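You operate a simulated robot arm through the tools that you are given. There is no shell and no other tool. Be economical: measure what you need, move in short steps, check, and stop when the job is done.

The job below is to be done with a simulated two-armed robot. You get a single attempt, and the scene is never put back.

TASK
Pull both ties tight, then lay the harness in the cable tray and shut the saddle.
Fine: One hand holds the harness while the other pulls each tie.

Only the result counts: the job must be done as asked and must still hold three seconds after the hand-in. Knocking over, shifting, dropping, spilling or breaking anything else fails it.

THE ROBOT
Two 7-joint arms with two-finger parallel grippers on one trunk, on a base that drives. Base frame: it is fixed to the floor where the robot stands at the start and does not move with it; the origin is under the middle of the robot, x ahead of it, y to its left, z up. Units: cm, degrees, N and s.
The left shoulder is at the start at [7, 16.3, 117], the right one opposite. With the tool pointing down near the work surface each hand reaches from about 40 to 88 cm from the robot's upright axis, wherever it stands, measured 20 degrees to its own side. Places, roughly: cable tray [90, 20, 90]; saddle of the cable tray [90, 20, 90]; white cable tie [70, 10, 90]; yellow cable tie [70, 0, 90]. Payload 3.43 kg a hand.
The TCP of each hand is the grasp point between the finger pads, 3.4 cm short of the fingertips. In the tool frame z runs along the fingers and y along their closing line. Largest opening 12.8 cm; finger width 2.4, thickness 1.2; the body of the gripper, 4.8 by 13 cm, starts 9.6 cm behind the TCP.
Orientation is that of the tool frame in the base frame, as a unit quaternion [x, y, z, w]. With the fingers straight down and closing along the base's y, the tool's x points along the base's -x, its y along +y and its z along -z.

THE INTERFACE
- The arms move only by the tool nudge_tool. It takes "left_motion", "right_motion" or both (then of equal length, played together; a hand with none holds still); each is a list of rows, each an object of numbers (a shift or turn left out is 0, a gripper value left out holds the last): "dx", "dy", "dz": the shift along the tool's x, y, z in cm; "wx", "wy", "wz": the turn, a rotation vector about the tool's x, y, z in degrees; "grip": the closure, from 0 (fully open) to 1 (shut). In form: [{"dx": .., "dy": .., "dz": .., "wx": .., "wy": .., "wz": .., "grip": ..}, ...]. A call has 1 to 10 rows; each row shifts and turns the commanded pose from where the row before left it, along the tool's axes as they then stand. Each row takes 0.2 s and may step no farther than 5 cm and 8.6 degrees from the row before; otherwise, or with a gripper value out of range, the whole call is refused. Where a pose cannot be reached the arm comes as near as it can. A force on the tool above 40 N (or 10 N above the force at the start of the call, whichever is more), or a blocked arm, ends the call early, and 0.2 s more pass. Each finger travels about 15.3 cm/s and halts on what it meets, pressing with about 23 N; the grip force reading is that of the motor and also rises with nothing between the fingers. The clock runs only during rows and for 0.2 s after the last one: add rows that do not move to give the fingers time. It gives the time, the measured TCP pose, the force on the tool (base axes), the opening and the grip force at its end, in the units of the frame above (readings bear some noise), with the torque about the TCP (base axes, N m) and any sound that the robot's microphone picked up.
- Cameras (640 x 400 px; columns grow to the right, rows downward): "scene" is now at [13.73, 0.73, 139.88]; the picture's right is [0.07, -1.00, 0.00], its down [-0.56, -0.04, -0.83] and it looks along [0.82, 0.06, -0.57] (base axes); focal length 269 px, centre (320, 200). "left" rides on the left gripper at [7.6, 1.1, -16] in its tool frame; the picture's right is [-0.15, 0.99, 0.00], its down [-0.88, -0.13, -0.46] and it looks along [-0.45, -0.07, 0.89] (tool axes); focal length 234 px, centre (320, 200). "right" rides on the right gripper at [7.6, -1.1, -16] in its tool frame; the picture's right is [0.15, 0.99, 0.00], its down [-0.88, 0.13, -0.46] and it looks along [-0.45, 0.07, 0.89] (tool axes); focal length 234 px, centre (320, 200). There is no depth. A picture from a camera that has moved, and an enlarged one, comes with that camera's place and axes in the base frame and with its lens.
- grab_frame(camera): a new picture of that camera. The clock stands still meanwhile.
- lift_body(by): slides the trunk up (or, below 0, down) by that many cm; the arms and the scene camera ride with it, the base frame stays. It gives what a move gives, with no picture.
- steer(legs): drives the robot by 1 to 6 legs, each [ahead, left, turn to the left] in cm, cm and degrees, along the robot's own axes; the way and the turn of a leg run together, so that a leg with both is an arc; at most 150 cm and 180 degrees a leg. The arms and the cameras ride along, it lands a little off, and it stops where it bumps. It gives what a move gives.
- head_to(pan, tilt): turns the head with the scene camera to pan (to the left, within 86 degrees either way) and tilt (down, from -29 to 69), counted from straight ahead of the robot. It gives what a move gives.
- zoom(camera, box): a new picture of the part [left, top, right, bottom] of that camera's present view, enlarged. The clock stands still meanwhile.
- hand_in(): hands the job in; it is judged then, once.

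Work in short steps. Places have to be worked out from the pictures, the camera data and where the tool is seen: move nearer, look again, correct. Check each grasp and each placing, and mend what went wrong. You have 120 turns and 92 pictures in all, those below and enlarged ones among them. Open the grippers and draw the arms clear of the work before you hand the job in, unless the task says otherwise; then end with one line.

The tools are called as a command line: name --argument value ..., lists and objects as JSON in quotes. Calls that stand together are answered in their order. nudge_tool: Moves the arms, as the interface text tells. Its arguments: {"type":"object","properties":{"left_motion":{"type":"array"},"right_motion":{"type":"array"}},"required":[]} The other tools are called the same way: lift_body (by) slides the trunk up or down; steer (legs) drives the base; head_to (pan, tilt) turns the head that bears the scene camera; grab_frame (camera) takes a picture; zoom (camera, box) takes an enlarged picture of a part of a camera's view; hand_in () hands the job in.

At the start:

```text
t: 0.0
left_ee_pos: [63.17, 39.69, 117.74]
left_tcp_rot: [0.0, 1.0, 0.0, -0.001]
left_contact_force: [0.0, 0.4, 0.0]
left_wrist_torque: [0.01, 0.03, 0.02]
left_grip_width: 12.78
left_gripper_force: 0.1
right_ee_pos: [49.81, -15.51, 117.2]
right_tcp_rot: [0.0, 1.0, 0.0, -0.001]
right_contact_force: [0.0, 0.6, -1.3]
right_wrist_torque: [-0.03, 0.05, -0.02]
right_grip_width: 12.81
right_gripper_force: 0.0
trunk travel left (down, up): [-65.0, 29.0]
robot x, y, heading: [0.06, -0.07, 0.1]
head pan, tilt: [3.9, 34.4]
```

scene: 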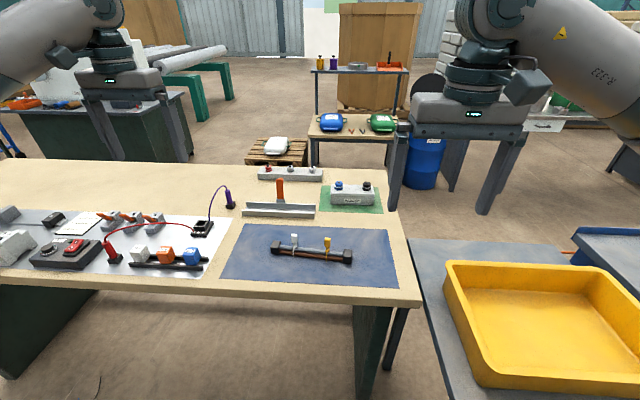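
right: 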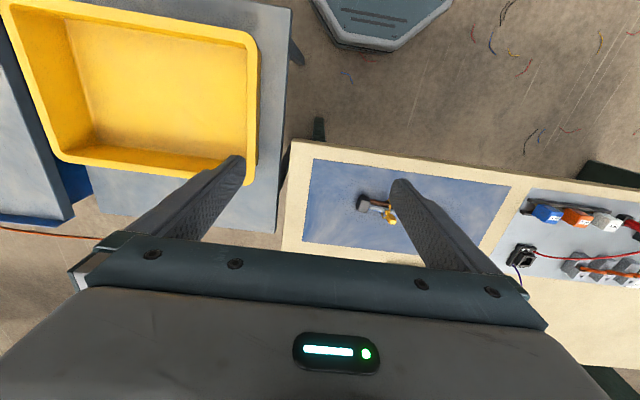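
left: 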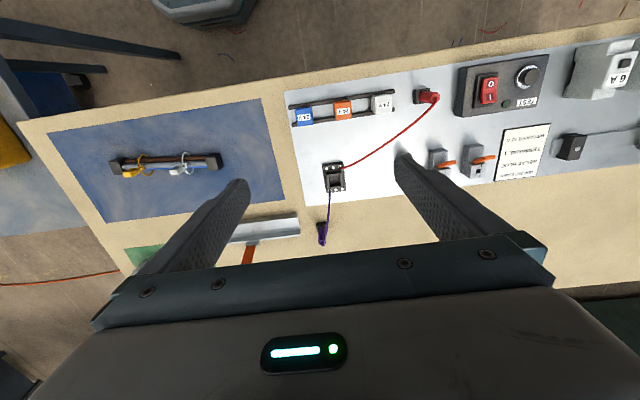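

I start by looking closer at the harness and at the tray.

zoom --camera "scene" --box '[250, 220, 370, 290]'

zoom --camera "scene" --box '[220, 150, 400, 230]'

zoom --camera "left" --box '[90, 130, 330, 280]'

```text
5.33 times, centred on (310, 255) of scene
camera zoom: at [13.73, 0.73, 139.88], right [0.07, -1.0, 0.0], down [-0.56, -0.04, -0.83], along [0.82, 0.06, -0.57], focal length 1436 px, centre (373, -93)
```

zoom: 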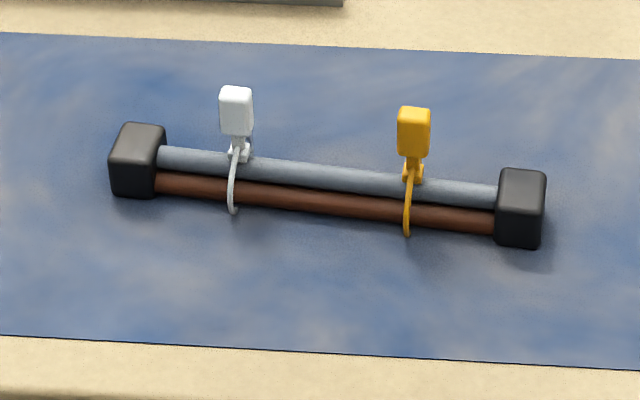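

```text
3.56 times, centred on (310, 190) of scene
camera zoom: at [13.73, 0.73, 139.88], right [0.07, -1.0, 0.0], down [-0.56, -0.04, -0.83], along [0.82, 0.06, -0.57], focal length 957 px, centre (356, 236)
```

zoom: 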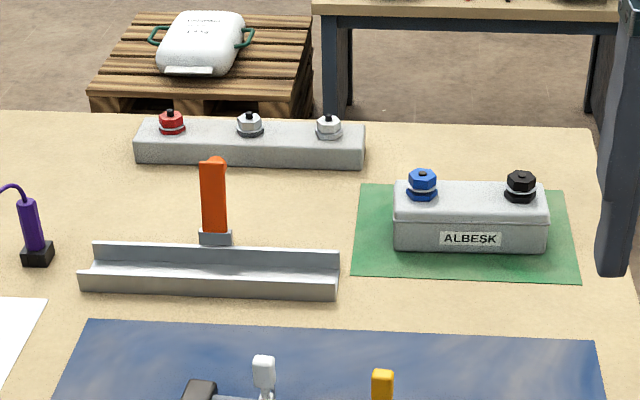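

```text
2.67 times, centred on (210, 205) of left
camera zoom: at [55.68, 40.82, 133.68], right [0.15, 0.99, 0.0], down [0.88, -0.13, 0.46], along [0.45, -0.07, -0.89], focal length 624 px, centre (613, 187)
```

zoom: 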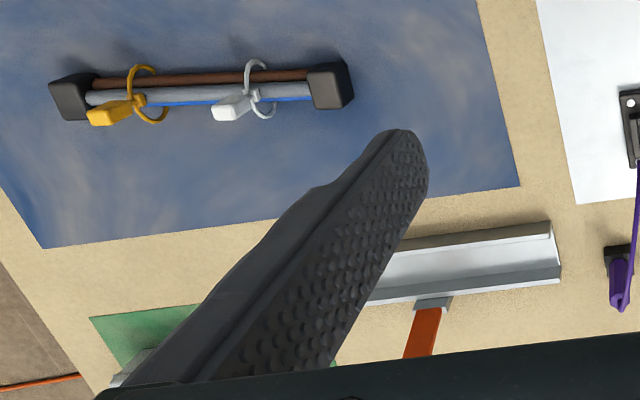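

The two views together put the harness at about z 86, running from about (67, 17) to (65, -3), with both pull tabs standing up. I turn both hands so that their fingers close across it.

nudge_tool --left_motion '[{"wz": 8.5}, {"wz": 8.5}, {"wz": 8.5}, {"wz": 8.5}, {"wz": 8.5}, {"wz": 8.5}, {"wz": 8.5}, {"wz": 8.5}, {"wz": 8.5}, {"wz": 8.5}]' --right_motion '[{"wz": -8.5}, {"wz": -8.5}, {"wz": -8.5}, {"wz": -8.5}, {"wz": -8.5}, {"wz": -8.5}, {"wz": -8.5}, {"wz": -8.5}, {"wz": -8.5}, {"wz": -8.5}]'

```text
t: 2.2
left_ee_pos: [63.09, 39.87, 117.58]
left_tcp_rot: [0.676, 0.737, -0.001, 0.0]
left_contact_force: [-0.2, 0.1, 0.0]
left_wrist_torque: [-0.01, -0.01, 0.02]
left_grip_width: 12.79
left_gripper_force: 0.0
right_ee_pos: [46.16, -13.47, 116.63]
right_tcp_rot: [-0.675, 0.738, -0.001, 0.001]
right_contact_force: [0.2, 0.6, -0.4]
right_wrist_torque: [-0.01, 0.01, -0.05]
right_grip_width: 12.82
right_gripper_force: 0.0
right hand out of reach, approached as far as the arm can: row 10
trunk travel left (down, up): [-65.0, 29.0]
robot x, y, heading: [-0.09, 0.11, -0.1]
head pan, tilt: [3.9, 34.4]
```

Both hands turned well. I move them toward the two ends of the harness and down a little, keeping outside the ends so the cameras can see it.

nudge_tool --left_motion '[{"dx": -3, "dy": 0.5, "dz": 2}, {"dx": -3, "dy": 0.5, "dz": 2}, {"dx": -3, "dy": 0.5, "dz": 2}, {"dx": -3, "dy": 0.5, "dz": 2}, {"dx": -3, "dy": 0.5, "dz": 2}]' --right_motion '[{"dx": -1, "dy": -3.5, "dz": 2}, {"dx": -1, "dy": -3.5, "dz": 2}, {"dx": -1, "dy": -3.5, "dz": 2}, {"dx": -1, "dy": -3.5, "dz": 2}, {"dx": -1, "dy": -3, "dz": 2}]'

grab_frame --camera "left"

grab_frame --camera "right"

```text
t: 3.4
left_ee_pos: [66.86, 24.96, 107.77]
left_tcp_rot: [0.675, 0.738, 0.0, 0.0]
left_contact_force: [0.1, 0.3, -0.4]
left_wrist_torque: [0.04, 0.02, 0.04]
left_grip_width: 12.8
left_gripper_force: 0.0
right_ee_pos: [50.1, -6.21, 107.13]
right_tcp_rot: [-0.675, 0.738, -0.001, 0.001]
right_contact_force: [-0.3, -0.9, -1.0]
right_wrist_torque: [0.0, -0.01, 0.0]
right_grip_width: 12.78
right_gripper_force: 0.1
right hand out of reach, approached as far as the arm can: row 1, 2, 3, 4, 5
trunk travel left (down, up): [-65.0, 29.0]
robot x, y, heading: [0.15, 0.17, -0.0]
head pan, tilt: [3.9, 34.4]
```

```text
85 pictures are left
camera left: at [67.46, 32.5, 123.66], right [1.0, -0.06, 0.0], down [-0.05, -0.89, 0.46], along [-0.03, -0.46, -0.89], focal length 234 px, centre (320, 200)
```

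left: 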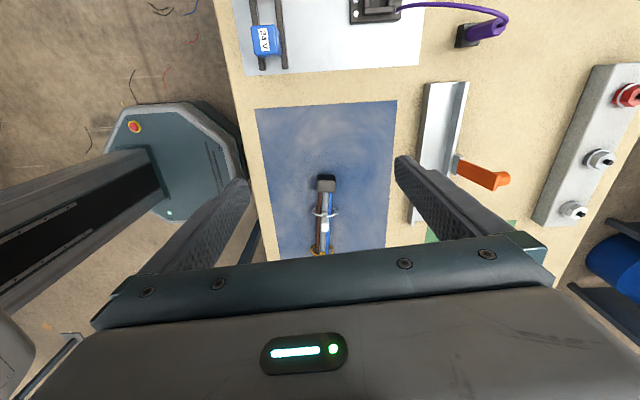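

```text
84 pictures are left
camera right: at [50.64, -13.74, 123.16], right [-1.0, -0.06, 0.0], down [-0.05, 0.89, 0.46], along [-0.02, 0.46, -0.89], focal length 234 px, centre (320, 200)
```

right: 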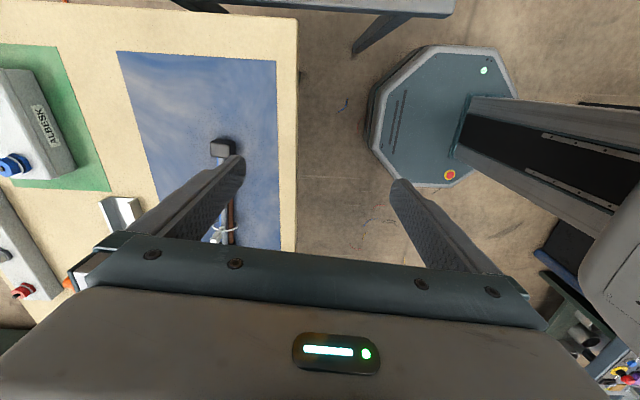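

The right arm lags near a limit. I move it out to its own side and ahead to see whether it frees itself.

nudge_tool --right_motion '[{"dx": 3, "dy": -1}, {"dx": 3, "dy": -1}, {"dx": 2, "dy": -1}, {"dx": 2}]'

```text
t: 4.4
left_ee_pos: [66.8, 24.87, 107.8]
left_tcp_rot: [0.676, 0.737, 0.0, 0.0]
left_contact_force: [0.0, 0.4, 0.1]
left_wrist_torque: [0.03, -0.04, -0.01]
left_grip_width: 12.79
left_gripper_force: 0.1
right_ee_pos: [46.79, -14.24, 107.35]
right_tcp_rot: [-0.674, 0.739, 0.001, 0.001]
right_contact_force: [-0.2, -0.8, 0.0]
right_wrist_torque: [0.01, -0.04, 0.01]
right_grip_width: 12.79
right_gripper_force: 0.0
right hand out of reach, approached as far as the arm can: row 1, 2, 3, 4
trunk travel left (down, up): [-65.0, 29.0]
robot x, y, heading: [0.13, 0.11, 0.0]
head pan, tilt: [3.9, 34.4]
```

It looks like a wrist joint limit. I turn the right hand back part of the way to see whether it comes free.

nudge_tool --right_motion '[{"wz": 8.5}, {"wz": 8.5}, {"wz": 8.5}, {"wz": 8.5}, {"wz": 8.5}, {"wz": 8.5}, {"wz": 8.5}, {"wz": 8.5}, {"wz": 8.5}, {"wz": 8.5}]'

```text
t: 6.6
left_ee_pos: [66.92, 24.96, 107.56]
left_tcp_rot: [0.675, 0.738, 0.0, 0.0]
left_contact_force: [0.6, -0.6, 0.0]
left_wrist_torque: [-0.02, -0.03, -0.01]
left_grip_width: 12.78
left_gripper_force: 0.0
right_ee_pos: [46.91, -14.07, 107.19]
right_tcp_rot: [0.0, 1.0, -0.001, 0.001]
right_contact_force: [-0.1, -1.0, 0.5]
right_wrist_torque: [0.01, 0.0, -0.03]
right_grip_width: 12.79
right_gripper_force: 0.1
trunk travel left (down, up): [-65.0, 29.0]
robot x, y, heading: [0.01, 0.39, -0.3]
head pan, tilt: [3.9, 34.4]
```

The commanded pose follows the measured one, so I first drive the right hand ahead to about (64, -16) and then turn it again.

nudge_tool --right_motion '[{"dx": -4.5}, {"dx": -4.5}, {"dx": -4.5}, {"dx": -4.5}, {"wz": -8.5}, {"wz": -8.5}, {"wz": -8.5}, {"wz": -8.5}, {"wz": -8.5}, {"wz": -8.5}]'

nudge_tool --right_motion '[{"wz": -8.5}, {"wz": -8.5}, {"wz": -8.5}, {"wz": -8.5}]'

```text
t: 8.8
left_ee_pos: [66.94, 24.95, 107.73]
left_tcp_rot: [0.676, 0.737, -0.001, 0.0]
left_contact_force: [0.2, -0.5, 0.8]
left_wrist_torque: [0.0, 0.0, 0.0]
left_grip_width: 12.82
left_gripper_force: 0.0
right_ee_pos: [64.9, -13.99, 107.3]
right_tcp_rot: [-0.432, 0.902, -0.001, 0.0]
right_contact_force: [0.1, 0.8, 0.7]
right_wrist_torque: [0.01, 0.03, 0.0]
right_grip_width: 12.81
right_gripper_force: 0.0
trunk travel left (down, up): [-65.0, 29.0]
robot x, y, heading: [-0.13, 0.28, -0.0]
head pan, tilt: [3.9, 34.4]
```

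```text
t: 9.8
left_ee_pos: [66.84, 24.93, 107.76]
left_tcp_rot: [0.675, 0.738, -0.001, -0.001]
left_contact_force: [0.8, 0.1, -0.6]
left_wrist_torque: [-0.01, -0.04, 0.01]
left_grip_width: 12.79
left_gripper_force: 0.1
right_ee_pos: [64.57, -14.63, 107.13]
right_tcp_rot: [-0.451, 0.893, 0.001, 0.001]
right_contact_force: [0.2, -0.1, -0.4]
right_wrist_torque: [0.0, 0.03, 0.0]
right_grip_width: 12.83
right_gripper_force: 0.0
right hand out of reach, approached as far as the arm can: row 1, 2, 3, 4
trunk travel left (down, up): [-65.0, 29.0]
robot x, y, heading: [0.06, -0.02, 0.1]
head pan, tilt: [3.9, 34.4]
```

The right wrist stops at about -53°, so I turn it the other way to about +90°.

nudge_tool --right_motion '[{"wz": 8.5}, {"wz": 8.5}, {"wz": 8.5}, {"wz": 8.5}, {"wz": 8.5}, {"wz": 8.5}, {"wz": 8.5}, {"wz": 8.5}, {"wz": 8.5}, {"wz": 8.5}]'

nudge_tool --right_motion '[{"wz": 8.5}, {"wz": 8.5}, {"wz": 8.5}, {"wz": 8.5}, {"wz": 8.5}, {"wz": 8.5}, {"wz": 8.5}]'

```text
t: 12.0
left_ee_pos: [66.85, 24.87, 107.76]
left_tcp_rot: [0.676, 0.737, -0.001, -0.001]
left_contact_force: [0.5, 0.4, -0.5]
left_wrist_torque: [-0.02, -0.01, 0.01]
left_grip_width: 12.81
left_gripper_force: 0.0
right_ee_pos: [64.56, -14.74, 107.02]
right_tcp_rot: [0.272, 0.962, 0.0, -0.001]
right_contact_force: [0.6, -0.9, 0.5]
right_wrist_torque: [0.01, 0.03, -0.02]
right_grip_width: 12.81
right_gripper_force: 0.0
trunk travel left (down, up): [-65.0, 29.0]
robot x, y, heading: [-0.09, -0.26, -0.1]
head pan, tilt: [3.9, 34.4]
```

```text
t: 13.6
left_ee_pos: [66.94, 25.01, 107.71]
left_tcp_rot: [0.676, 0.737, -0.001, -0.001]
left_contact_force: [0.9, -0.6, -0.6]
left_wrist_torque: [0.01, -0.03, -0.02]
left_grip_width: 12.81
left_gripper_force: 0.0
right_ee_pos: [64.48, -14.55, 107.1]
right_tcp_rot: [0.714, 0.7, 0.0, -0.001]
right_contact_force: [-0.1, 0.0, 0.2]
right_wrist_torque: [0.0, -0.03, 0.0]
right_grip_width: 12.8
right_gripper_force: 0.1
trunk travel left (down, up): [-65.0, 29.0]
robot x, y, heading: [0.03, -0.39, 0.3]
head pan, tilt: [3.9, 34.4]
```

The right hand is now turned to 91°. I take zooms to place the caps and tabs more exactly.

zoom --camera "left" --box '[260, 160, 380, 260]'

grab_frame --camera "scene"

```text
4.00 times, centred on (320, 210) of left
camera zoom: at [67.44, 32.61, 123.66], right [1.0, -0.06, 0.0], down [-0.05, -0.89, 0.46], along [-0.03, -0.46, -0.89], focal length 937 px, centre (320, 160)
```

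zoom: 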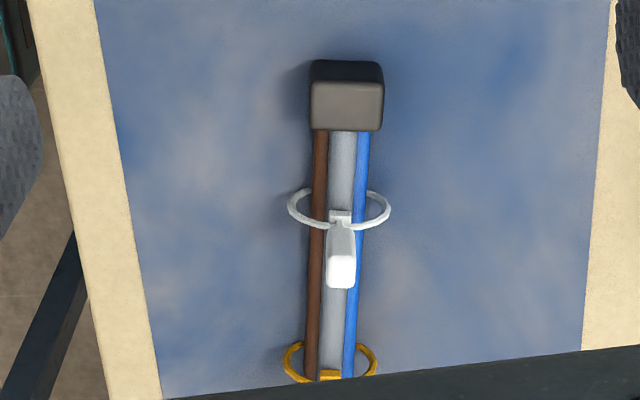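

```text
82 pictures are left
camera scene: at [13.74, 0.72, 139.88], right [0.07, -1.0, 0.0], down [-0.56, -0.04, -0.82], along [0.82, 0.06, -0.57], focal length 269 px, centre (320, 200)
```

scene: 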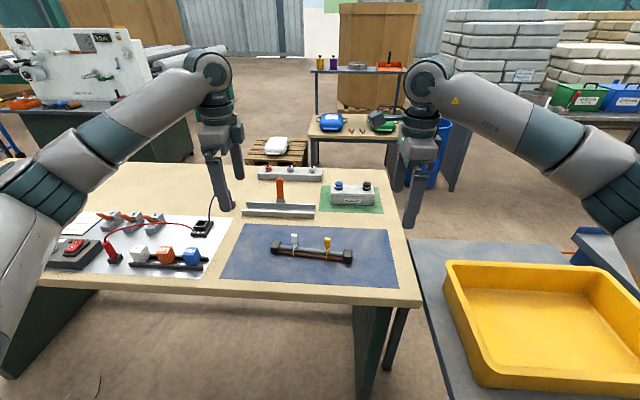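

I place the left cap at about (67.5, 16.5) with its top at z 87. The white tab is at (67, 11.2), z 88.4–91.5, the yellow tab at (66.3, 2.5), and the right cap at (66, -3). I bring the left hand above the left cap and the right hand above the yellow tab, with both half closed.

nudge_tool --left_motion '[{"wz": 8.5, "grip": 0.45}, {"wz": 0.7}, {"dx": -2.1, "dy": 0.3, "dz": 2.7}, {"dx": -2.1, "dy": 0.3, "dz": 2.7}, {"dx": -2.1, "dy": 0.3, "dz": 2.7}, {"dx": -2.1, "dy": 0.3, "dz": 2.4}]' --right_motion '[{"wz": 3, "grip": 0.6}, {"dx": 0.1}, {"dx": 4.25, "dy": 0.14, "dz": 1.5}, {"dx": 4.25, "dy": 0.14, "dz": 1.5}, {"dx": 4.25, "dy": 0.14, "dz": 1.5}, {"dx": 4.25, "dy": 0.14, "dz": 1.5}]'

grab_frame --camera "left"

grab_frame --camera "right"

zoom --camera "scene" --box '[230, 180, 390, 280]'

```text
t: 15.0
left_ee_pos: [67.54, 16.86, 97.14]
left_tcp_rot: [0.732, 0.681, -0.002, 0.0]
left_contact_force: [-0.6, 0.3, 0.0]
left_wrist_torque: [-0.04, 0.03, 0.0]
left_grip_width: 7.05
left_gripper_force: 0.0
right_ee_pos: [66.43, 2.6, 101.14]
right_tcp_rot: [0.732, 0.682, 0.0, -0.001]
right_contact_force: [-0.4, -0.1, -0.5]
right_wrist_torque: [-0.03, -0.01, 0.03]
right_grip_width: 5.13
right_gripper_force: 0.0
trunk travel left (down, up): [-65.0, 29.0]
robot x, y, heading: [0.23, 0.23, 0.0]
head pan, tilt: [3.9, 34.4]
```

```text
81 pictures are left
camera left: at [69.41, 24.26, 113.1], right [0.98, -0.22, 0.0], down [-0.19, -0.87, 0.46], along [-0.1, -0.45, -0.89], focal length 234 px, centre (320, 200)
```

left: 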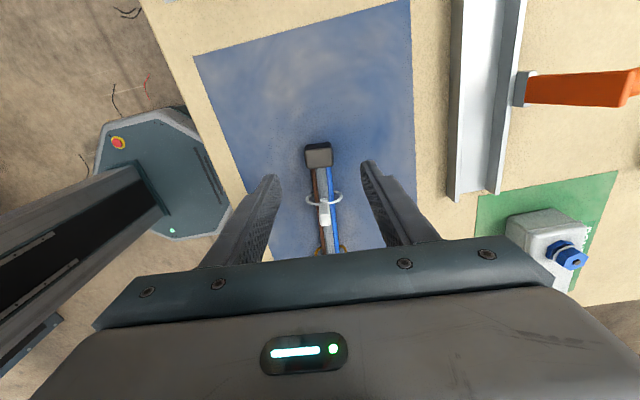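

```text
80 pictures are left
camera right: at [65.97, 10.36, 117.12], right [1.0, 0.08, 0.0], down [0.07, -0.89, 0.46], along [0.03, -0.45, -0.89], focal length 234 px, centre (320, 200)
```

right: 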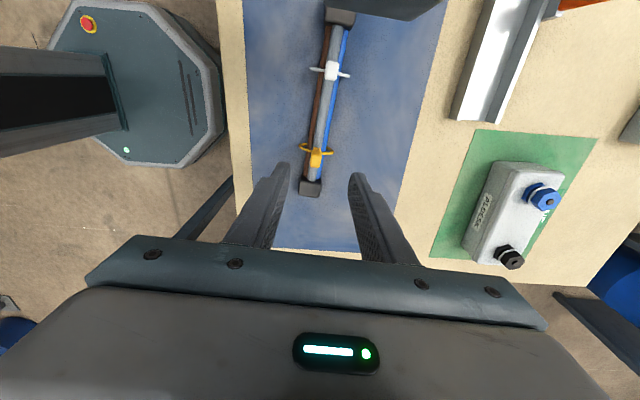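

```text
4.00 times, centred on (310, 230) of scene
camera zoom: at [13.87, 0.91, 139.87], right [0.07, -1.0, 0.0], down [-0.56, -0.04, -0.82], along [0.82, 0.06, -0.57], focal length 1077 px, centre (360, 80)
```

zoom: 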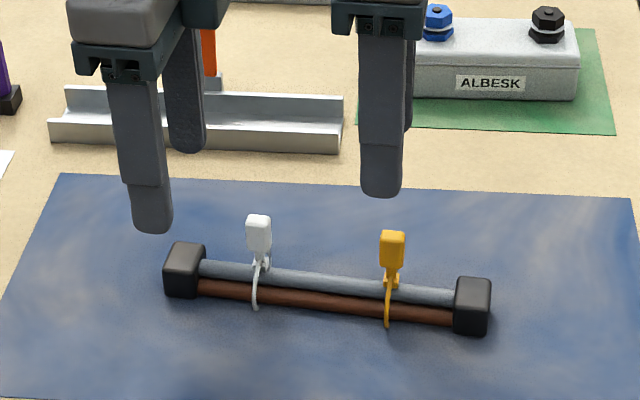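

Refined: left cap (67.6, 16.7), yellow tab (66.2, 2.3). I lower the left hand over the cap and the right hand toward the yellow tab.

nudge_tool --left_motion '[{"dz": 2.5}, {"dz": 2.5}, {"dz": 1.5}, {"dz": 0.8}, {}]' --right_motion '[{"dz": 1.5}, {"dz": 1.5}, {"dy": -0.2, "dx": -0.3, "dz": 1}, {"dz": 1}, {}]'

zoom --camera "scene" --box '[230, 180, 390, 280]'

zoom --camera "right" --box '[220, 0, 440, 260]'

```text
t: 16.2
left_ee_pos: [67.52, 16.54, 89.94]
left_tcp_rot: [0.733, 0.681, 0.0, 0.001]
left_contact_force: [0.0, 0.6, 0.4]
left_wrist_torque: [0.0, -0.03, 0.01]
left_grip_width: 7.03
left_gripper_force: 0.1
right_ee_pos: [66.03, 2.12, 96.14]
right_tcp_rot: [0.731, 0.682, 0.0, -0.001]
right_contact_force: [-1.0, 0.2, -0.7]
right_wrist_torque: [0.01, 0.0, 0.0]
right_grip_width: 5.13
right_gripper_force: 0.1
trunk travel left (down, up): [-65.0, 29.0]
robot x, y, heading: [-0.13, -0.18, 0.2]
head pan, tilt: [3.9, 34.4]
```

```text
4.00 times, centred on (310, 230) of scene
camera zoom: at [13.7, 0.71, 139.89], right [0.07, -1.0, 0.0], down [-0.56, -0.04, -0.83], along [0.82, 0.06, -0.56], focal length 1077 px, centre (360, 80)
```

zoom: 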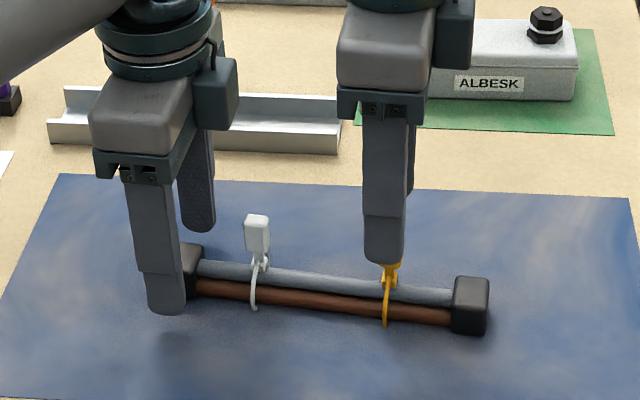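

```text
1.54 times, centred on (330, 130) of right
camera zoom: at [65.48, 9.94, 112.16], right [1.0, 0.08, 0.0], down [0.07, -0.89, 0.45], along [0.03, -0.45, -0.89], focal length 360 px, centre (305, 308)
```

zoom: 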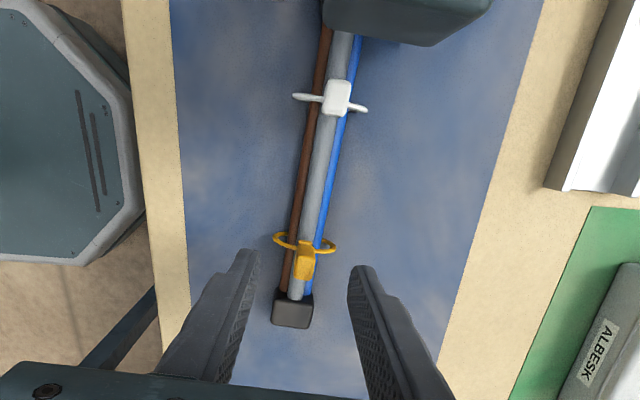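

The left fingers straddle the cap. I lower them 0.6 cm more and close.

nudge_tool --left_motion '[{"dz": 0.6}, {"grip": 1}, {}, {}]'

zoom --camera "right" --box '[220, 0, 440, 260]'

```text
t: 17.2
left_ee_pos: [67.62, 16.41, 89.35]
left_tcp_rot: [0.733, 0.68, 0.0, 0.0]
left_contact_force: [0.4, 0.9, 0.5]
left_wrist_torque: [0.15, -0.02, -0.03]
left_grip_width: 3.2
left_gripper_force: 23.3
right_ee_pos: [66.06, 2.19, 96.22]
right_tcp_rot: [0.731, 0.683, 0.0, -0.001]
right_contact_force: [-0.1, 0.3, 0.2]
right_wrist_torque: [-0.01, -0.01, -0.01]
right_grip_width: 5.12
right_gripper_force: 0.0
trunk travel left (down, up): [-65.0, 29.0]
robot x, y, heading: [-0.09, 0.01, 0.1]
head pan, tilt: [3.9, 34.4]
```

```text
1.54 times, centred on (330, 130) of right
camera zoom: at [65.52, 9.96, 112.15], right [1.0, 0.08, 0.0], down [0.07, -0.89, 0.45], along [0.03, -0.45, -0.89], focal length 360 px, centre (305, 308)
```

zoom: 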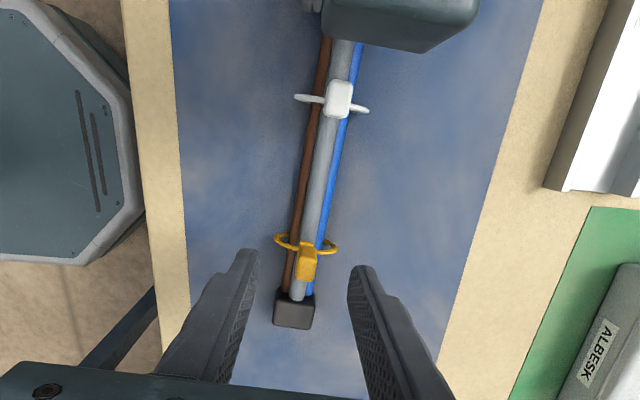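

The cap is held (3.2 cm, 23 N). The yellow tab is at (66.1, 2.25), right under the right hand, so I lower to z 92 and close on it.

nudge_tool --right_motion '[{"dz": 1.5}, {"dz": 1.5}, {"dz": 1.2}, {}, {"grip": 1}, {}, {}]'

zoom --camera "scene" --box '[230, 180, 390, 280]'

```text
t: 18.8
left_ee_pos: [67.58, 16.4, 89.37]
left_tcp_rot: [0.733, 0.681, -0.001, 0.0]
left_contact_force: [-7.2, -0.4, 1.4]
left_wrist_torque: [-0.05, -0.07, -0.77]
left_grip_width: 3.19
left_gripper_force: 23.2
right_ee_pos: [66.21, 2.13, 92.04]
right_tcp_rot: [0.731, 0.682, 0.001, -0.001]
right_contact_force: [8.1, -0.4, 0.0]
right_wrist_torque: [-0.1, -0.19, -0.16]
right_grip_width: 1.03
right_gripper_force: 23.0
trunk travel left (down, up): [-65.0, 29.0]
robot x, y, heading: [-0.25, 0.23, 0.0]
head pan, tilt: [3.9, 34.4]
```

```text
4.00 times, centred on (310, 230) of scene
camera zoom: at [13.76, 0.72, 139.88], right [0.07, -1.0, 0.0], down [-0.56, -0.04, -0.82], along [0.82, 0.06, -0.57], focal length 1077 px, centre (360, 80)
```

zoom: 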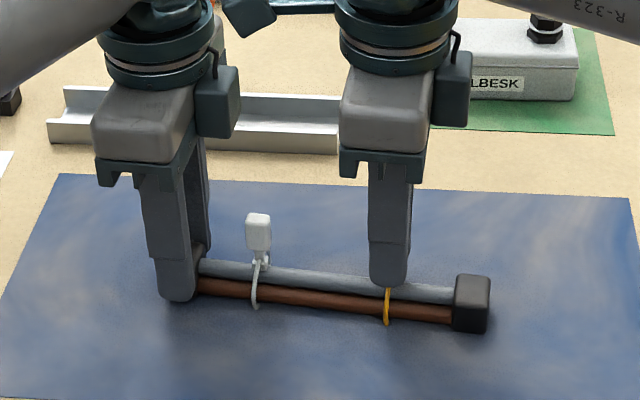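

The tab is gripped (1.03 cm). I pull upward in small steps, giving 0.15 cm sideways to ease the side load.

nudge_tool --right_motion '[{"dy": 0.15}, {"dz": -0.3}, {"dz": -0.3}, {"dz": -0.3}, {"dz": -0.3}, {}]'

```text
t: 20.2
left_ee_pos: [67.55, 16.41, 89.4]
left_tcp_rot: [0.732, 0.682, -0.001, -0.001]
left_contact_force: [-2.6, -2.6, -1.0]
left_wrist_torque: [0.02, 0.02, -0.28]
left_grip_width: 3.15
left_gripper_force: 23.4
right_ee_pos: [66.17, 2.21, 93.13]
right_tcp_rot: [0.731, 0.683, 0.0, -0.001]
right_contact_force: [2.2, 2.1, 0.6]
right_wrist_torque: [0.08, -0.07, -0.16]
right_grip_width: 1.03
right_gripper_force: 22.9
trunk travel left (down, up): [-65.0, 29.0]
robot x, y, heading: [0.22, 0.37, 0.1]
head pan, tilt: [3.9, 34.4]
```

It rises with little resistance. I keep pulling and watch the force.

nudge_tool --right_motion '[{"dz": -0.3}, {"dz": -0.3}, {"dz": -0.3}, {"dz": -0.3}, {}]'

zoom --camera "scene" --box '[230, 180, 390, 280]'

```text
t: 21.4
left_ee_pos: [67.62, 16.38, 89.39]
left_tcp_rot: [0.732, 0.681, -0.001, 0.0]
left_contact_force: [-4.1, -5.9, 0.7]
left_wrist_torque: [0.0, -0.05, -0.51]
left_grip_width: 3.18
left_gripper_force: 23.3
right_ee_pos: [66.25, 2.17, 94.27]
right_tcp_rot: [0.73, 0.683, 0.001, -0.002]
right_contact_force: [5.2, 5.8, 1.3]
right_wrist_torque: [0.22, -0.14, -0.2]
right_grip_width: 1.03
right_gripper_force: 23.0
trunk travel left (down, up): [-65.0, 29.0]
robot x, y, heading: [-0.25, 0.04, 0.2]
head pan, tilt: [3.9, 34.4]
```

```text
4.00 times, centred on (310, 230) of scene
camera zoom: at [13.77, 0.73, 139.88], right [0.07, -1.0, 0.0], down [-0.56, -0.04, -0.82], along [0.82, 0.06, -0.57], focal length 1077 px, centre (360, 80)
```

zoom: 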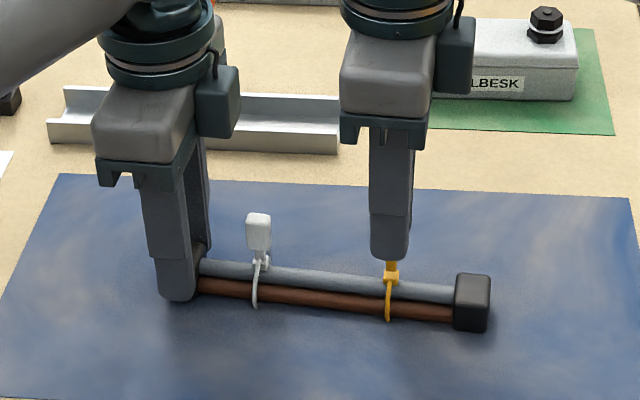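

The strap is coming through and the loop is shrinking. I keep pulling, easing a little toward +y.

nudge_tool --right_motion '[{"dz": -0.3, "dx": 0.1, "dy": 0.05}, {"dz": -0.3, "dx": 0.1, "dy": 0.05}, {"dz": -0.3}, {"dz": -0.3}, {}]'

zoom --camera "scene" --box '[250, 210, 370, 280]'

```text
t: 22.6
left_ee_pos: [67.67, 16.53, 89.39]
left_tcp_rot: [0.732, 0.682, 0.0, 0.0]
left_contact_force: [0.2, 2.1, 6.7]
left_wrist_torque: [-0.5, 0.17, 0.06]
left_grip_width: 3.15
left_gripper_force: 22.9
right_ee_pos: [66.47, 2.31, 95.3]
right_tcp_rot: [0.731, 0.682, -0.001, -0.001]
right_contact_force: [-0.2, -3.8, -6.1]
right_wrist_torque: [-0.64, -0.04, -0.06]
right_grip_width: 1.01
right_gripper_force: 23.2
trunk travel left (down, up): [-65.0, 29.0]
robot x, y, heading: [-0.09, -0.08, -0.3]
head pan, tilt: [3.9, 34.4]
```

```text
5.33 times, centred on (310, 245) of scene
camera zoom: at [13.77, 0.73, 139.88], right [0.07, -1.0, 0.0], down [-0.56, -0.04, -0.82], along [0.82, 0.06, -0.57], focal length 1436 px, centre (373, -40)
```

zoom: 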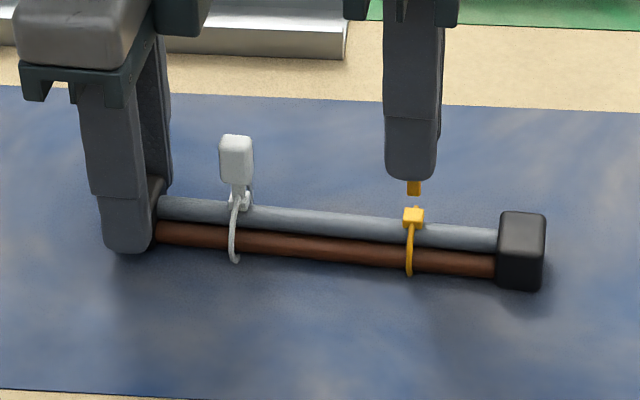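

There seems to be a gap in the strap, but the hands still show equal and opposite forces. I look closer.

zoom --camera "scene" --box '[312, 232, 344, 268]'

zoom --camera "left" --box '[240, 120, 400, 260]'

```text
11.11 times, centred on (328, 250) of scene
camera zoom: at [13.77, 0.73, 139.88], right [0.07, -1.0, 0.0], down [-0.56, -0.04, -0.82], along [0.82, 0.06, -0.57], focal length 2992 px, centre (231, -356)
```

zoom: 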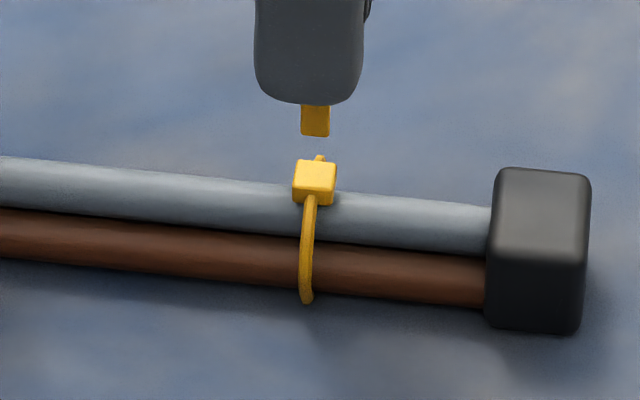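

```text
2.86 times, centred on (320, 190) of left
camera zoom: at [69.37, 24.0, 105.35], right [0.98, -0.22, 0.0], down [-0.19, -0.87, 0.46], along [-0.1, -0.45, -0.89], focal length 669 px, centre (320, 229)
```

zoom: 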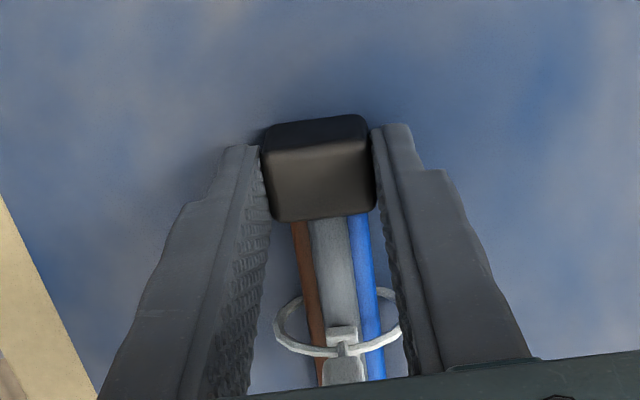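

The forces say the tab is still joined to the harness: 6 N down on the right hand, 7 N up on the left. I pull a bit more and watch.

nudge_tool --right_motion '[{"dz": -0.2}, {"dz": -0.2}, {}]'

zoom --camera "scene" --box '[302, 232, 354, 268]'

```text
t: 23.4
left_ee_pos: [67.57, 16.42, 89.35]
left_tcp_rot: [0.733, 0.681, -0.002, 0.0]
left_contact_force: [-2.3, 0.1, 8.9]
left_wrist_torque: [-0.72, 0.05, -0.27]
left_grip_width: 3.16
left_gripper_force: 23.0
right_ee_pos: [66.35, 2.38, 95.85]
right_tcp_rot: [0.731, 0.683, 0.001, 0.0]
right_contact_force: [1.5, 0.1, -9.3]
right_wrist_torque: [-0.55, -0.11, -0.1]
right_grip_width: 1.02
right_gripper_force: 23.2
trunk travel left (down, up): [-65.0, 29.0]
robot x, y, heading: [-0.28, -0.14, -0.2]
head pan, tilt: [3.9, 34.4]
```

```text
11.11 times, centred on (328, 250) of scene
camera zoom: at [13.77, 0.73, 139.88], right [0.07, -1.0, 0.0], down [-0.56, -0.04, -0.82], along [0.82, 0.06, -0.57], focal length 2992 px, centre (231, -356)
```

zoom: 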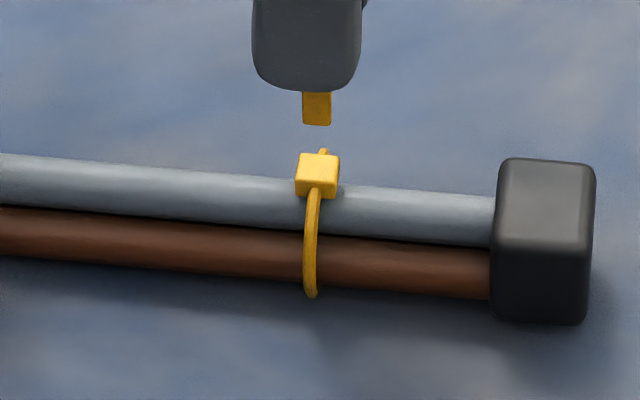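

The right end has begun to lift, so the tie may be at its stop. I check the loop from the right camera.

zoom --camera "right" --box '[260, 60, 400, 220]'

```text
2.50 times, centred on (330, 140) of right
camera zoom: at [65.88, 10.01, 111.89], right [1.0, 0.08, 0.0], down [0.07, -0.89, 0.45], along [0.03, -0.45, -0.89], focal length 585 px, centre (295, 350)
```

zoom: 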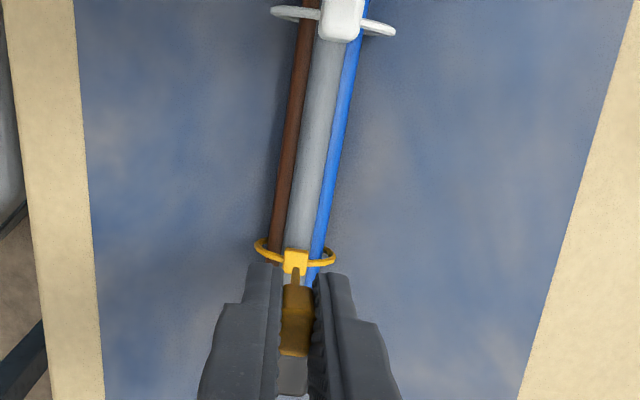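

The strap still runs through the head, and the loop is narrower but maybe not snug. I pull a little harder.

nudge_tool --right_motion '[{"dz": -0.2}, {"dz": -0.2}, {"dz": -0.2}, {}]'

zoom --camera "right" --box '[260, 60, 400, 220]'

zoom --camera "scene" --box '[260, 215, 370, 275]'

```text
t: 24.4
left_ee_pos: [67.63, 16.38, 89.41]
left_tcp_rot: [0.733, 0.68, 0.0, 0.001]
left_contact_force: [-3.7, -10.0, 11.9]
left_wrist_torque: [-0.75, 0.03, -0.32]
left_grip_width: 3.17
left_gripper_force: 23.5
right_ee_pos: [66.41, 2.39, 96.58]
right_tcp_rot: [0.73, 0.683, 0.001, -0.002]
right_contact_force: [3.4, 11.1, -13.4]
right_wrist_torque: [-0.18, -0.18, -0.1]
right_grip_width: 1.04
right_gripper_force: 22.8
trunk travel left (down, up): [-65.0, 29.0]
robot x, y, heading: [-0.27, -0.45, 0.0]
head pan, tilt: [3.9, 34.4]
```

```text
2.50 times, centred on (330, 140) of right
camera zoom: at [65.84, 10.09, 112.51], right [1.0, 0.08, 0.0], down [0.07, -0.89, 0.45], along [0.03, -0.45, -0.89], focal length 585 px, centre (295, 350)
```

zoom: 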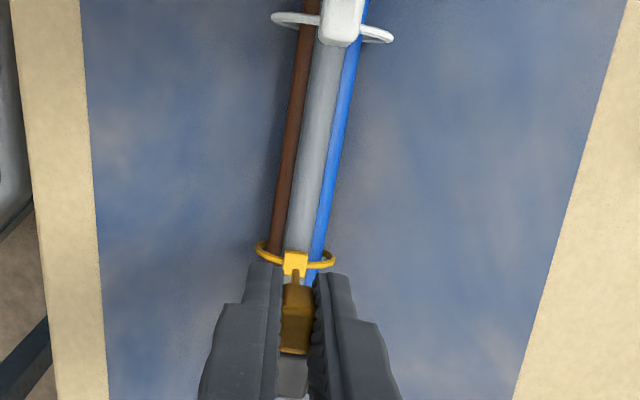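

```text
5.82 times, centred on (315, 245) of scene
camera zoom: at [13.77, 0.73, 139.88], right [0.07, -1.0, 0.0], down [-0.56, -0.04, -0.82], along [0.82, 0.06, -0.57], focal length 1566 px, centre (349, -62)
```

zoom: 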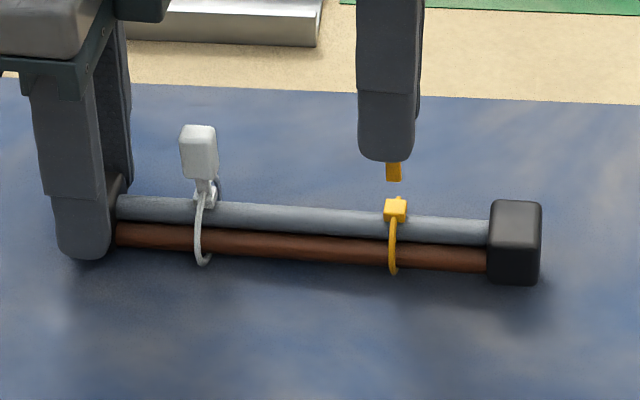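

The whole harness pivots in the far grip, so the hold is too far from the tie. I ease the right hand down, free the left, and tilt the left hand so that it can grip the bundle between the ties, right beside the yellow one.

nudge_tool --right_motion '[{"dz": 0.4}, {"dz": 0.4}, {"dz": 0.4}, {"dz": 0.1}, {}]'

nudge_tool --left_motion '[{"grip": 0.5}, {}, {"dz": -3}, {"dz": -3}, {"dz": -3, "dx": 2}, {"wy": -8.5}, {"wy": -8.5}, {"wy": -8.5}, {"wy": -8.5}]'

grab_frame --camera "scene"

grab_frame --camera "left"

```text
t: 25.6
left_ee_pos: [67.59, 16.44, 89.28]
left_tcp_rot: [0.733, 0.68, -0.001, -0.001]
left_contact_force: [-2.5, -11.5, -1.8]
left_wrist_torque: [0.37, -0.19, -0.35]
left_grip_width: 3.16
left_gripper_force: 22.7
right_ee_pos: [66.25, 2.11, 95.12]
right_tcp_rot: [0.731, 0.682, 0.0, -0.001]
right_contact_force: [4.0, 7.9, 4.8]
right_wrist_torque: [0.74, -0.14, -0.11]
right_grip_width: 1.04
right_gripper_force: 23.0
trunk travel left (down, up): [-65.0, 29.0]
robot x, y, heading: [-0.02, -0.33, -0.2]
head pan, tilt: [3.9, 34.4]
```

```text
t: 27.6
left_ee_pos: [67.74, 18.56, 98.48]
left_tcp_rot: [0.7, 0.651, -0.216, 0.199]
left_contact_force: [0.4, -0.2, 0.1]
left_wrist_torque: [-0.02, 0.04, 0.03]
left_grip_width: 6.41
left_gripper_force: 0.0
right_ee_pos: [66.37, 2.16, 95.23]
right_tcp_rot: [0.731, 0.682, -0.001, 0.0]
right_contact_force: [-0.5, 0.9, -1.1]
right_wrist_torque: [0.06, -0.02, 0.02]
right_grip_width: 1.01
right_gripper_force: 23.3
trunk travel left (down, up): [-65.0, 29.0]
robot x, y, heading: [0.11, 0.34, -0.2]
head pan, tilt: [3.9, 34.4]
```

```text
66 pictures are left
camera scene: at [13.75, 0.78, 139.88], right [0.07, -1.0, 0.0], down [-0.56, -0.04, -0.82], along [0.82, 0.06, -0.57], focal length 269 px, centre (320, 200)
```

scene: 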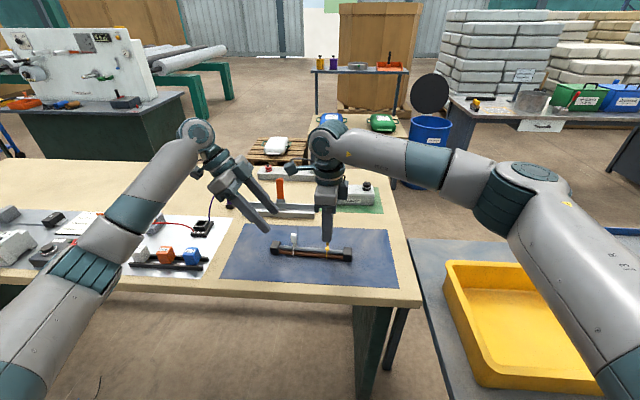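

```text
65 pictures are left
camera left: at [70.0, 33.69, 107.3], right [0.98, -0.19, 0.08], down [-0.16, -0.46, 0.87], along [-0.13, -0.87, -0.48], focal length 234 px, centre (320, 200)
```

left: 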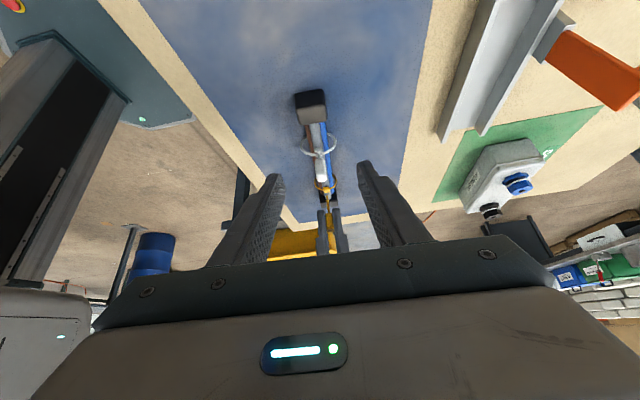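

The tilt works. I look at the harness now that the load is off it.

zoom --camera "left" --box '[270, 80, 370, 220]'

zoom --camera "scene" --box '[260, 215, 370, 275]'

```text
2.86 times, centred on (320, 150) of left
camera zoom: at [70.0, 33.69, 107.3], right [0.98, -0.19, 0.08], down [-0.16, -0.46, 0.87], along [-0.13, -0.87, -0.48], focal length 669 px, centre (320, 343)
```

zoom: 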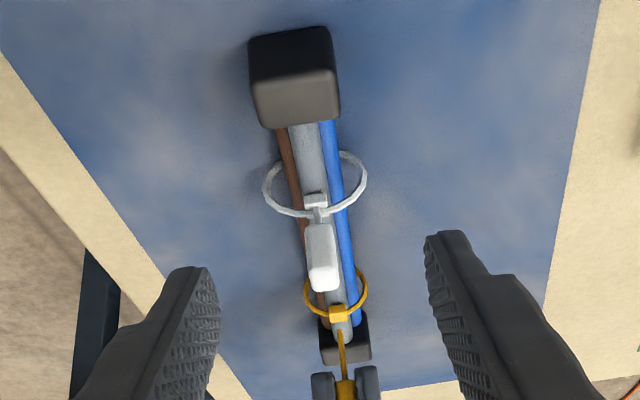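

```text
5.82 times, centred on (315, 245) of scene
camera zoom: at [13.75, 0.78, 139.88], right [0.07, -1.0, 0.0], down [-0.56, -0.04, -0.82], along [0.82, 0.06, -0.57], focal length 1566 px, centre (349, -62)
```

zoom: 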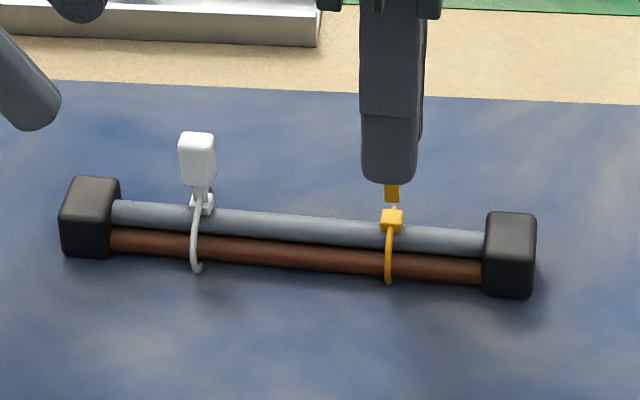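

The yellow loop still stands off the bundle, so it is not tight yet. I bring the tilted left hand over the bundle at about y 7.

nudge_tool --left_motion '[{"dx": -0.92, "dy": -0.03, "dz": 2.2}, {"dx": -0.92, "dy": -0.03, "dz": 2.2}, {"dx": -0.92, "dy": -0.03, "dz": 2.2}, {"dx": -0.92, "dy": -0.03, "dz": 2.2}, {"dx": -0.92, "dz": 2.15}, {}]'

zoom --camera "scene" --box '[250, 190, 370, 280]'

zoom --camera "left" --box '[230, 40, 410, 250]'

```text
t: 29.0
left_ee_pos: [66.87, 8.57, 91.94]
left_tcp_rot: [0.7, 0.651, -0.215, 0.2]
left_contact_force: [-0.3, 0.3, 0.9]
left_wrist_torque: [-0.04, 0.03, 0.02]
left_grip_width: 6.41
left_gripper_force: 0.1
right_ee_pos: [66.29, 2.27, 95.17]
right_tcp_rot: [0.732, 0.681, -0.001, -0.001]
right_contact_force: [0.4, 0.8, 0.0]
right_wrist_torque: [0.12, -0.03, -0.03]
right_grip_width: 1.04
right_gripper_force: 22.8
trunk travel left (down, up): [-65.0, 29.0]
robot x, y, heading: [0.24, 0.16, 0.1]
head pan, tilt: [3.9, 34.4]
```

```text
4.44 times, centred on (310, 235) of scene
camera zoom: at [13.72, 0.74, 139.88], right [0.07, -1.0, 0.0], down [-0.56, -0.04, -0.83], along [0.82, 0.06, -0.56], focal length 1197 px, centre (364, 44)
```

zoom: 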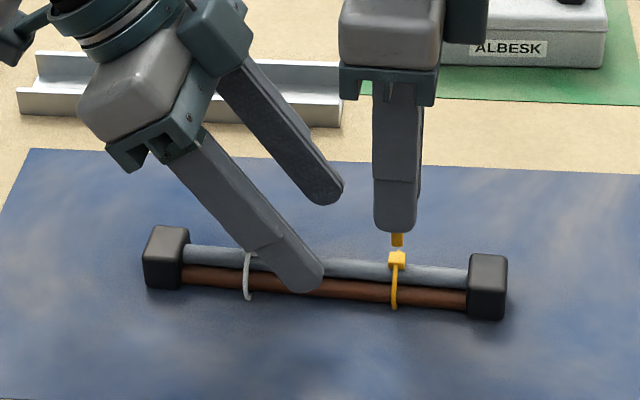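

```text
1.90 times, centred on (320, 145) of left
camera zoom: at [69.25, 23.68, 100.84], right [0.98, -0.19, 0.08], down [-0.16, -0.46, 0.87], along [-0.13, -0.86, -0.48], focal length 446 px, centre (320, 305)
```

zoom: 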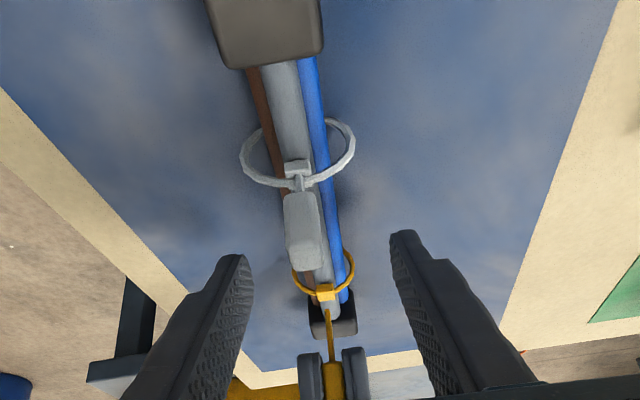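

It is well centred. I go straight down 2.8 cm and close on the bundle.

nudge_tool --left_motion '[{"dx": 0.53, "dz": 0.8}, {"dx": 0.53, "dz": 0.8}, {"dx": 0.5, "dz": 0.73}, {"grip": 1}, {}, {}]'

zoom --camera "scene" --box '[250, 190, 370, 280]'

```text
t: 30.4
left_ee_pos: [66.78, 8.67, 89.08]
left_tcp_rot: [0.7, 0.652, -0.214, 0.198]
left_contact_force: [-3.6, -0.3, 0.3]
left_wrist_torque: [0.04, -0.06, -0.2]
left_grip_width: 2.56
left_gripper_force: 23.3
right_ee_pos: [66.23, 2.35, 95.17]
right_tcp_rot: [0.732, 0.682, 0.0, -0.001]
right_contact_force: [4.3, 1.0, 0.5]
right_wrist_torque: [0.0, -0.14, -0.03]
right_grip_width: 1.03
right_gripper_force: 23.0
trunk travel left (down, up): [-65.0, 29.0]
robot x, y, heading: [-0.03, 0.13, 0.2]
head pan, tilt: [3.9, 34.4]
```

```text
4.44 times, centred on (310, 235) of scene
camera zoom: at [13.76, 0.73, 139.88], right [0.07, -1.0, 0.0], down [-0.56, -0.04, -0.82], along [0.82, 0.06, -0.57], focal length 1197 px, centre (364, 44)
```

zoom: 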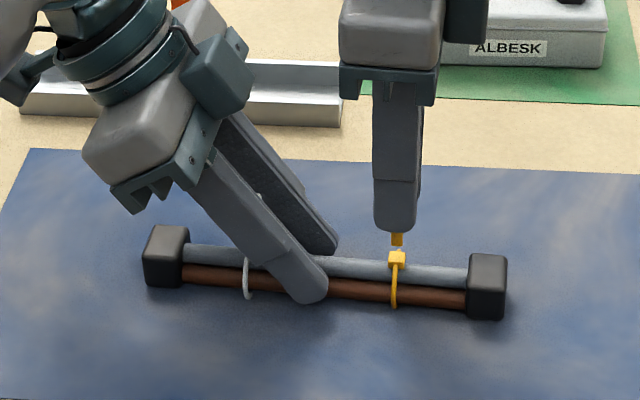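

The bundle is gripped (2.56 cm). Now I pull the yellow tab up in small steps.

nudge_tool --right_motion '[{"dz": -0.25}, {"dz": -0.25}, {"dz": -0.25}, {"dz": -0.25}, {}]'

zoom --camera "scene" --box '[250, 190, 370, 280]'

```text
t: 31.6
left_ee_pos: [66.85, 8.53, 89.16]
left_tcp_rot: [0.7, 0.651, -0.215, 0.2]
left_contact_force: [-7.1, 4.3, 14.7]
left_wrist_torque: [-0.85, -0.07, -0.4]
left_grip_width: 2.57
left_gripper_force: 23.1
right_ee_pos: [66.38, 2.25, 96.14]
right_tcp_rot: [0.731, 0.682, -0.001, 0.0]
right_contact_force: [6.0, -3.6, -16.4]
right_wrist_torque: [-0.46, -0.29, -0.05]
right_grip_width: 1.04
right_gripper_force: 23.4
trunk travel left (down, up): [-65.0, 29.0]
robot x, y, heading: [0.15, 0.03, -0.4]
head pan, tilt: [3.9, 34.4]
```

```text
4.44 times, centred on (310, 235) of scene
camera zoom: at [13.77, 0.73, 139.88], right [0.07, -1.0, 0.0], down [-0.56, -0.04, -0.82], along [0.82, 0.06, -0.57], focal length 1197 px, centre (364, 44)
```

zoom: 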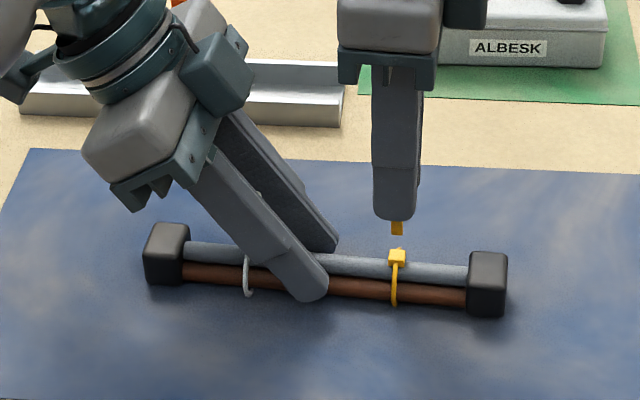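

The load is now 16 N with the harness nearly still. I keep pulling.

nudge_tool --right_motion '[{"dz": -0.2, "dy": 0.05}, {"dz": -0.2}, {"dz": -0.2}, {}]'

zoom --camera "scene" --box '[250, 190, 370, 280]'

```text
t: 32.6
left_ee_pos: [66.81, 8.71, 89.31]
left_tcp_rot: [0.701, 0.651, -0.214, 0.2]
left_contact_force: [0.8, -0.3, 23.8]
left_wrist_torque: [-0.47, 0.12, -0.27]
left_grip_width: 2.54
left_gripper_force: 22.7
right_ee_pos: [66.41, 2.36, 96.75]
right_tcp_rot: [0.731, 0.682, 0.0, -0.001]
right_contact_force: [1.7, 2.1, -20.4]
right_wrist_torque: [0.07, -0.18, -0.08]
right_grip_width: 1.01
right_gripper_force: 23.5
trunk travel left (down, up): [-65.0, 29.0]
robot x, y, heading: [-0.05, -0.08, 0.2]
head pan, tilt: [3.9, 34.4]
```

```text
4.44 times, centred on (310, 235) of scene
camera zoom: at [13.72, 0.74, 139.89], right [0.07, -1.0, 0.0], down [-0.56, -0.04, -0.83], along [0.82, 0.06, -0.56], focal length 1197 px, centre (364, 44)
```

zoom: 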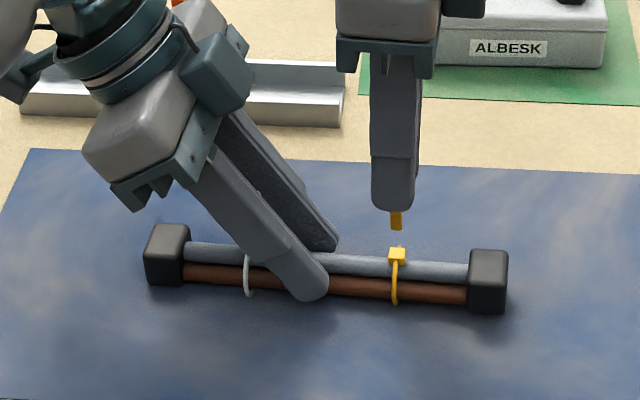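

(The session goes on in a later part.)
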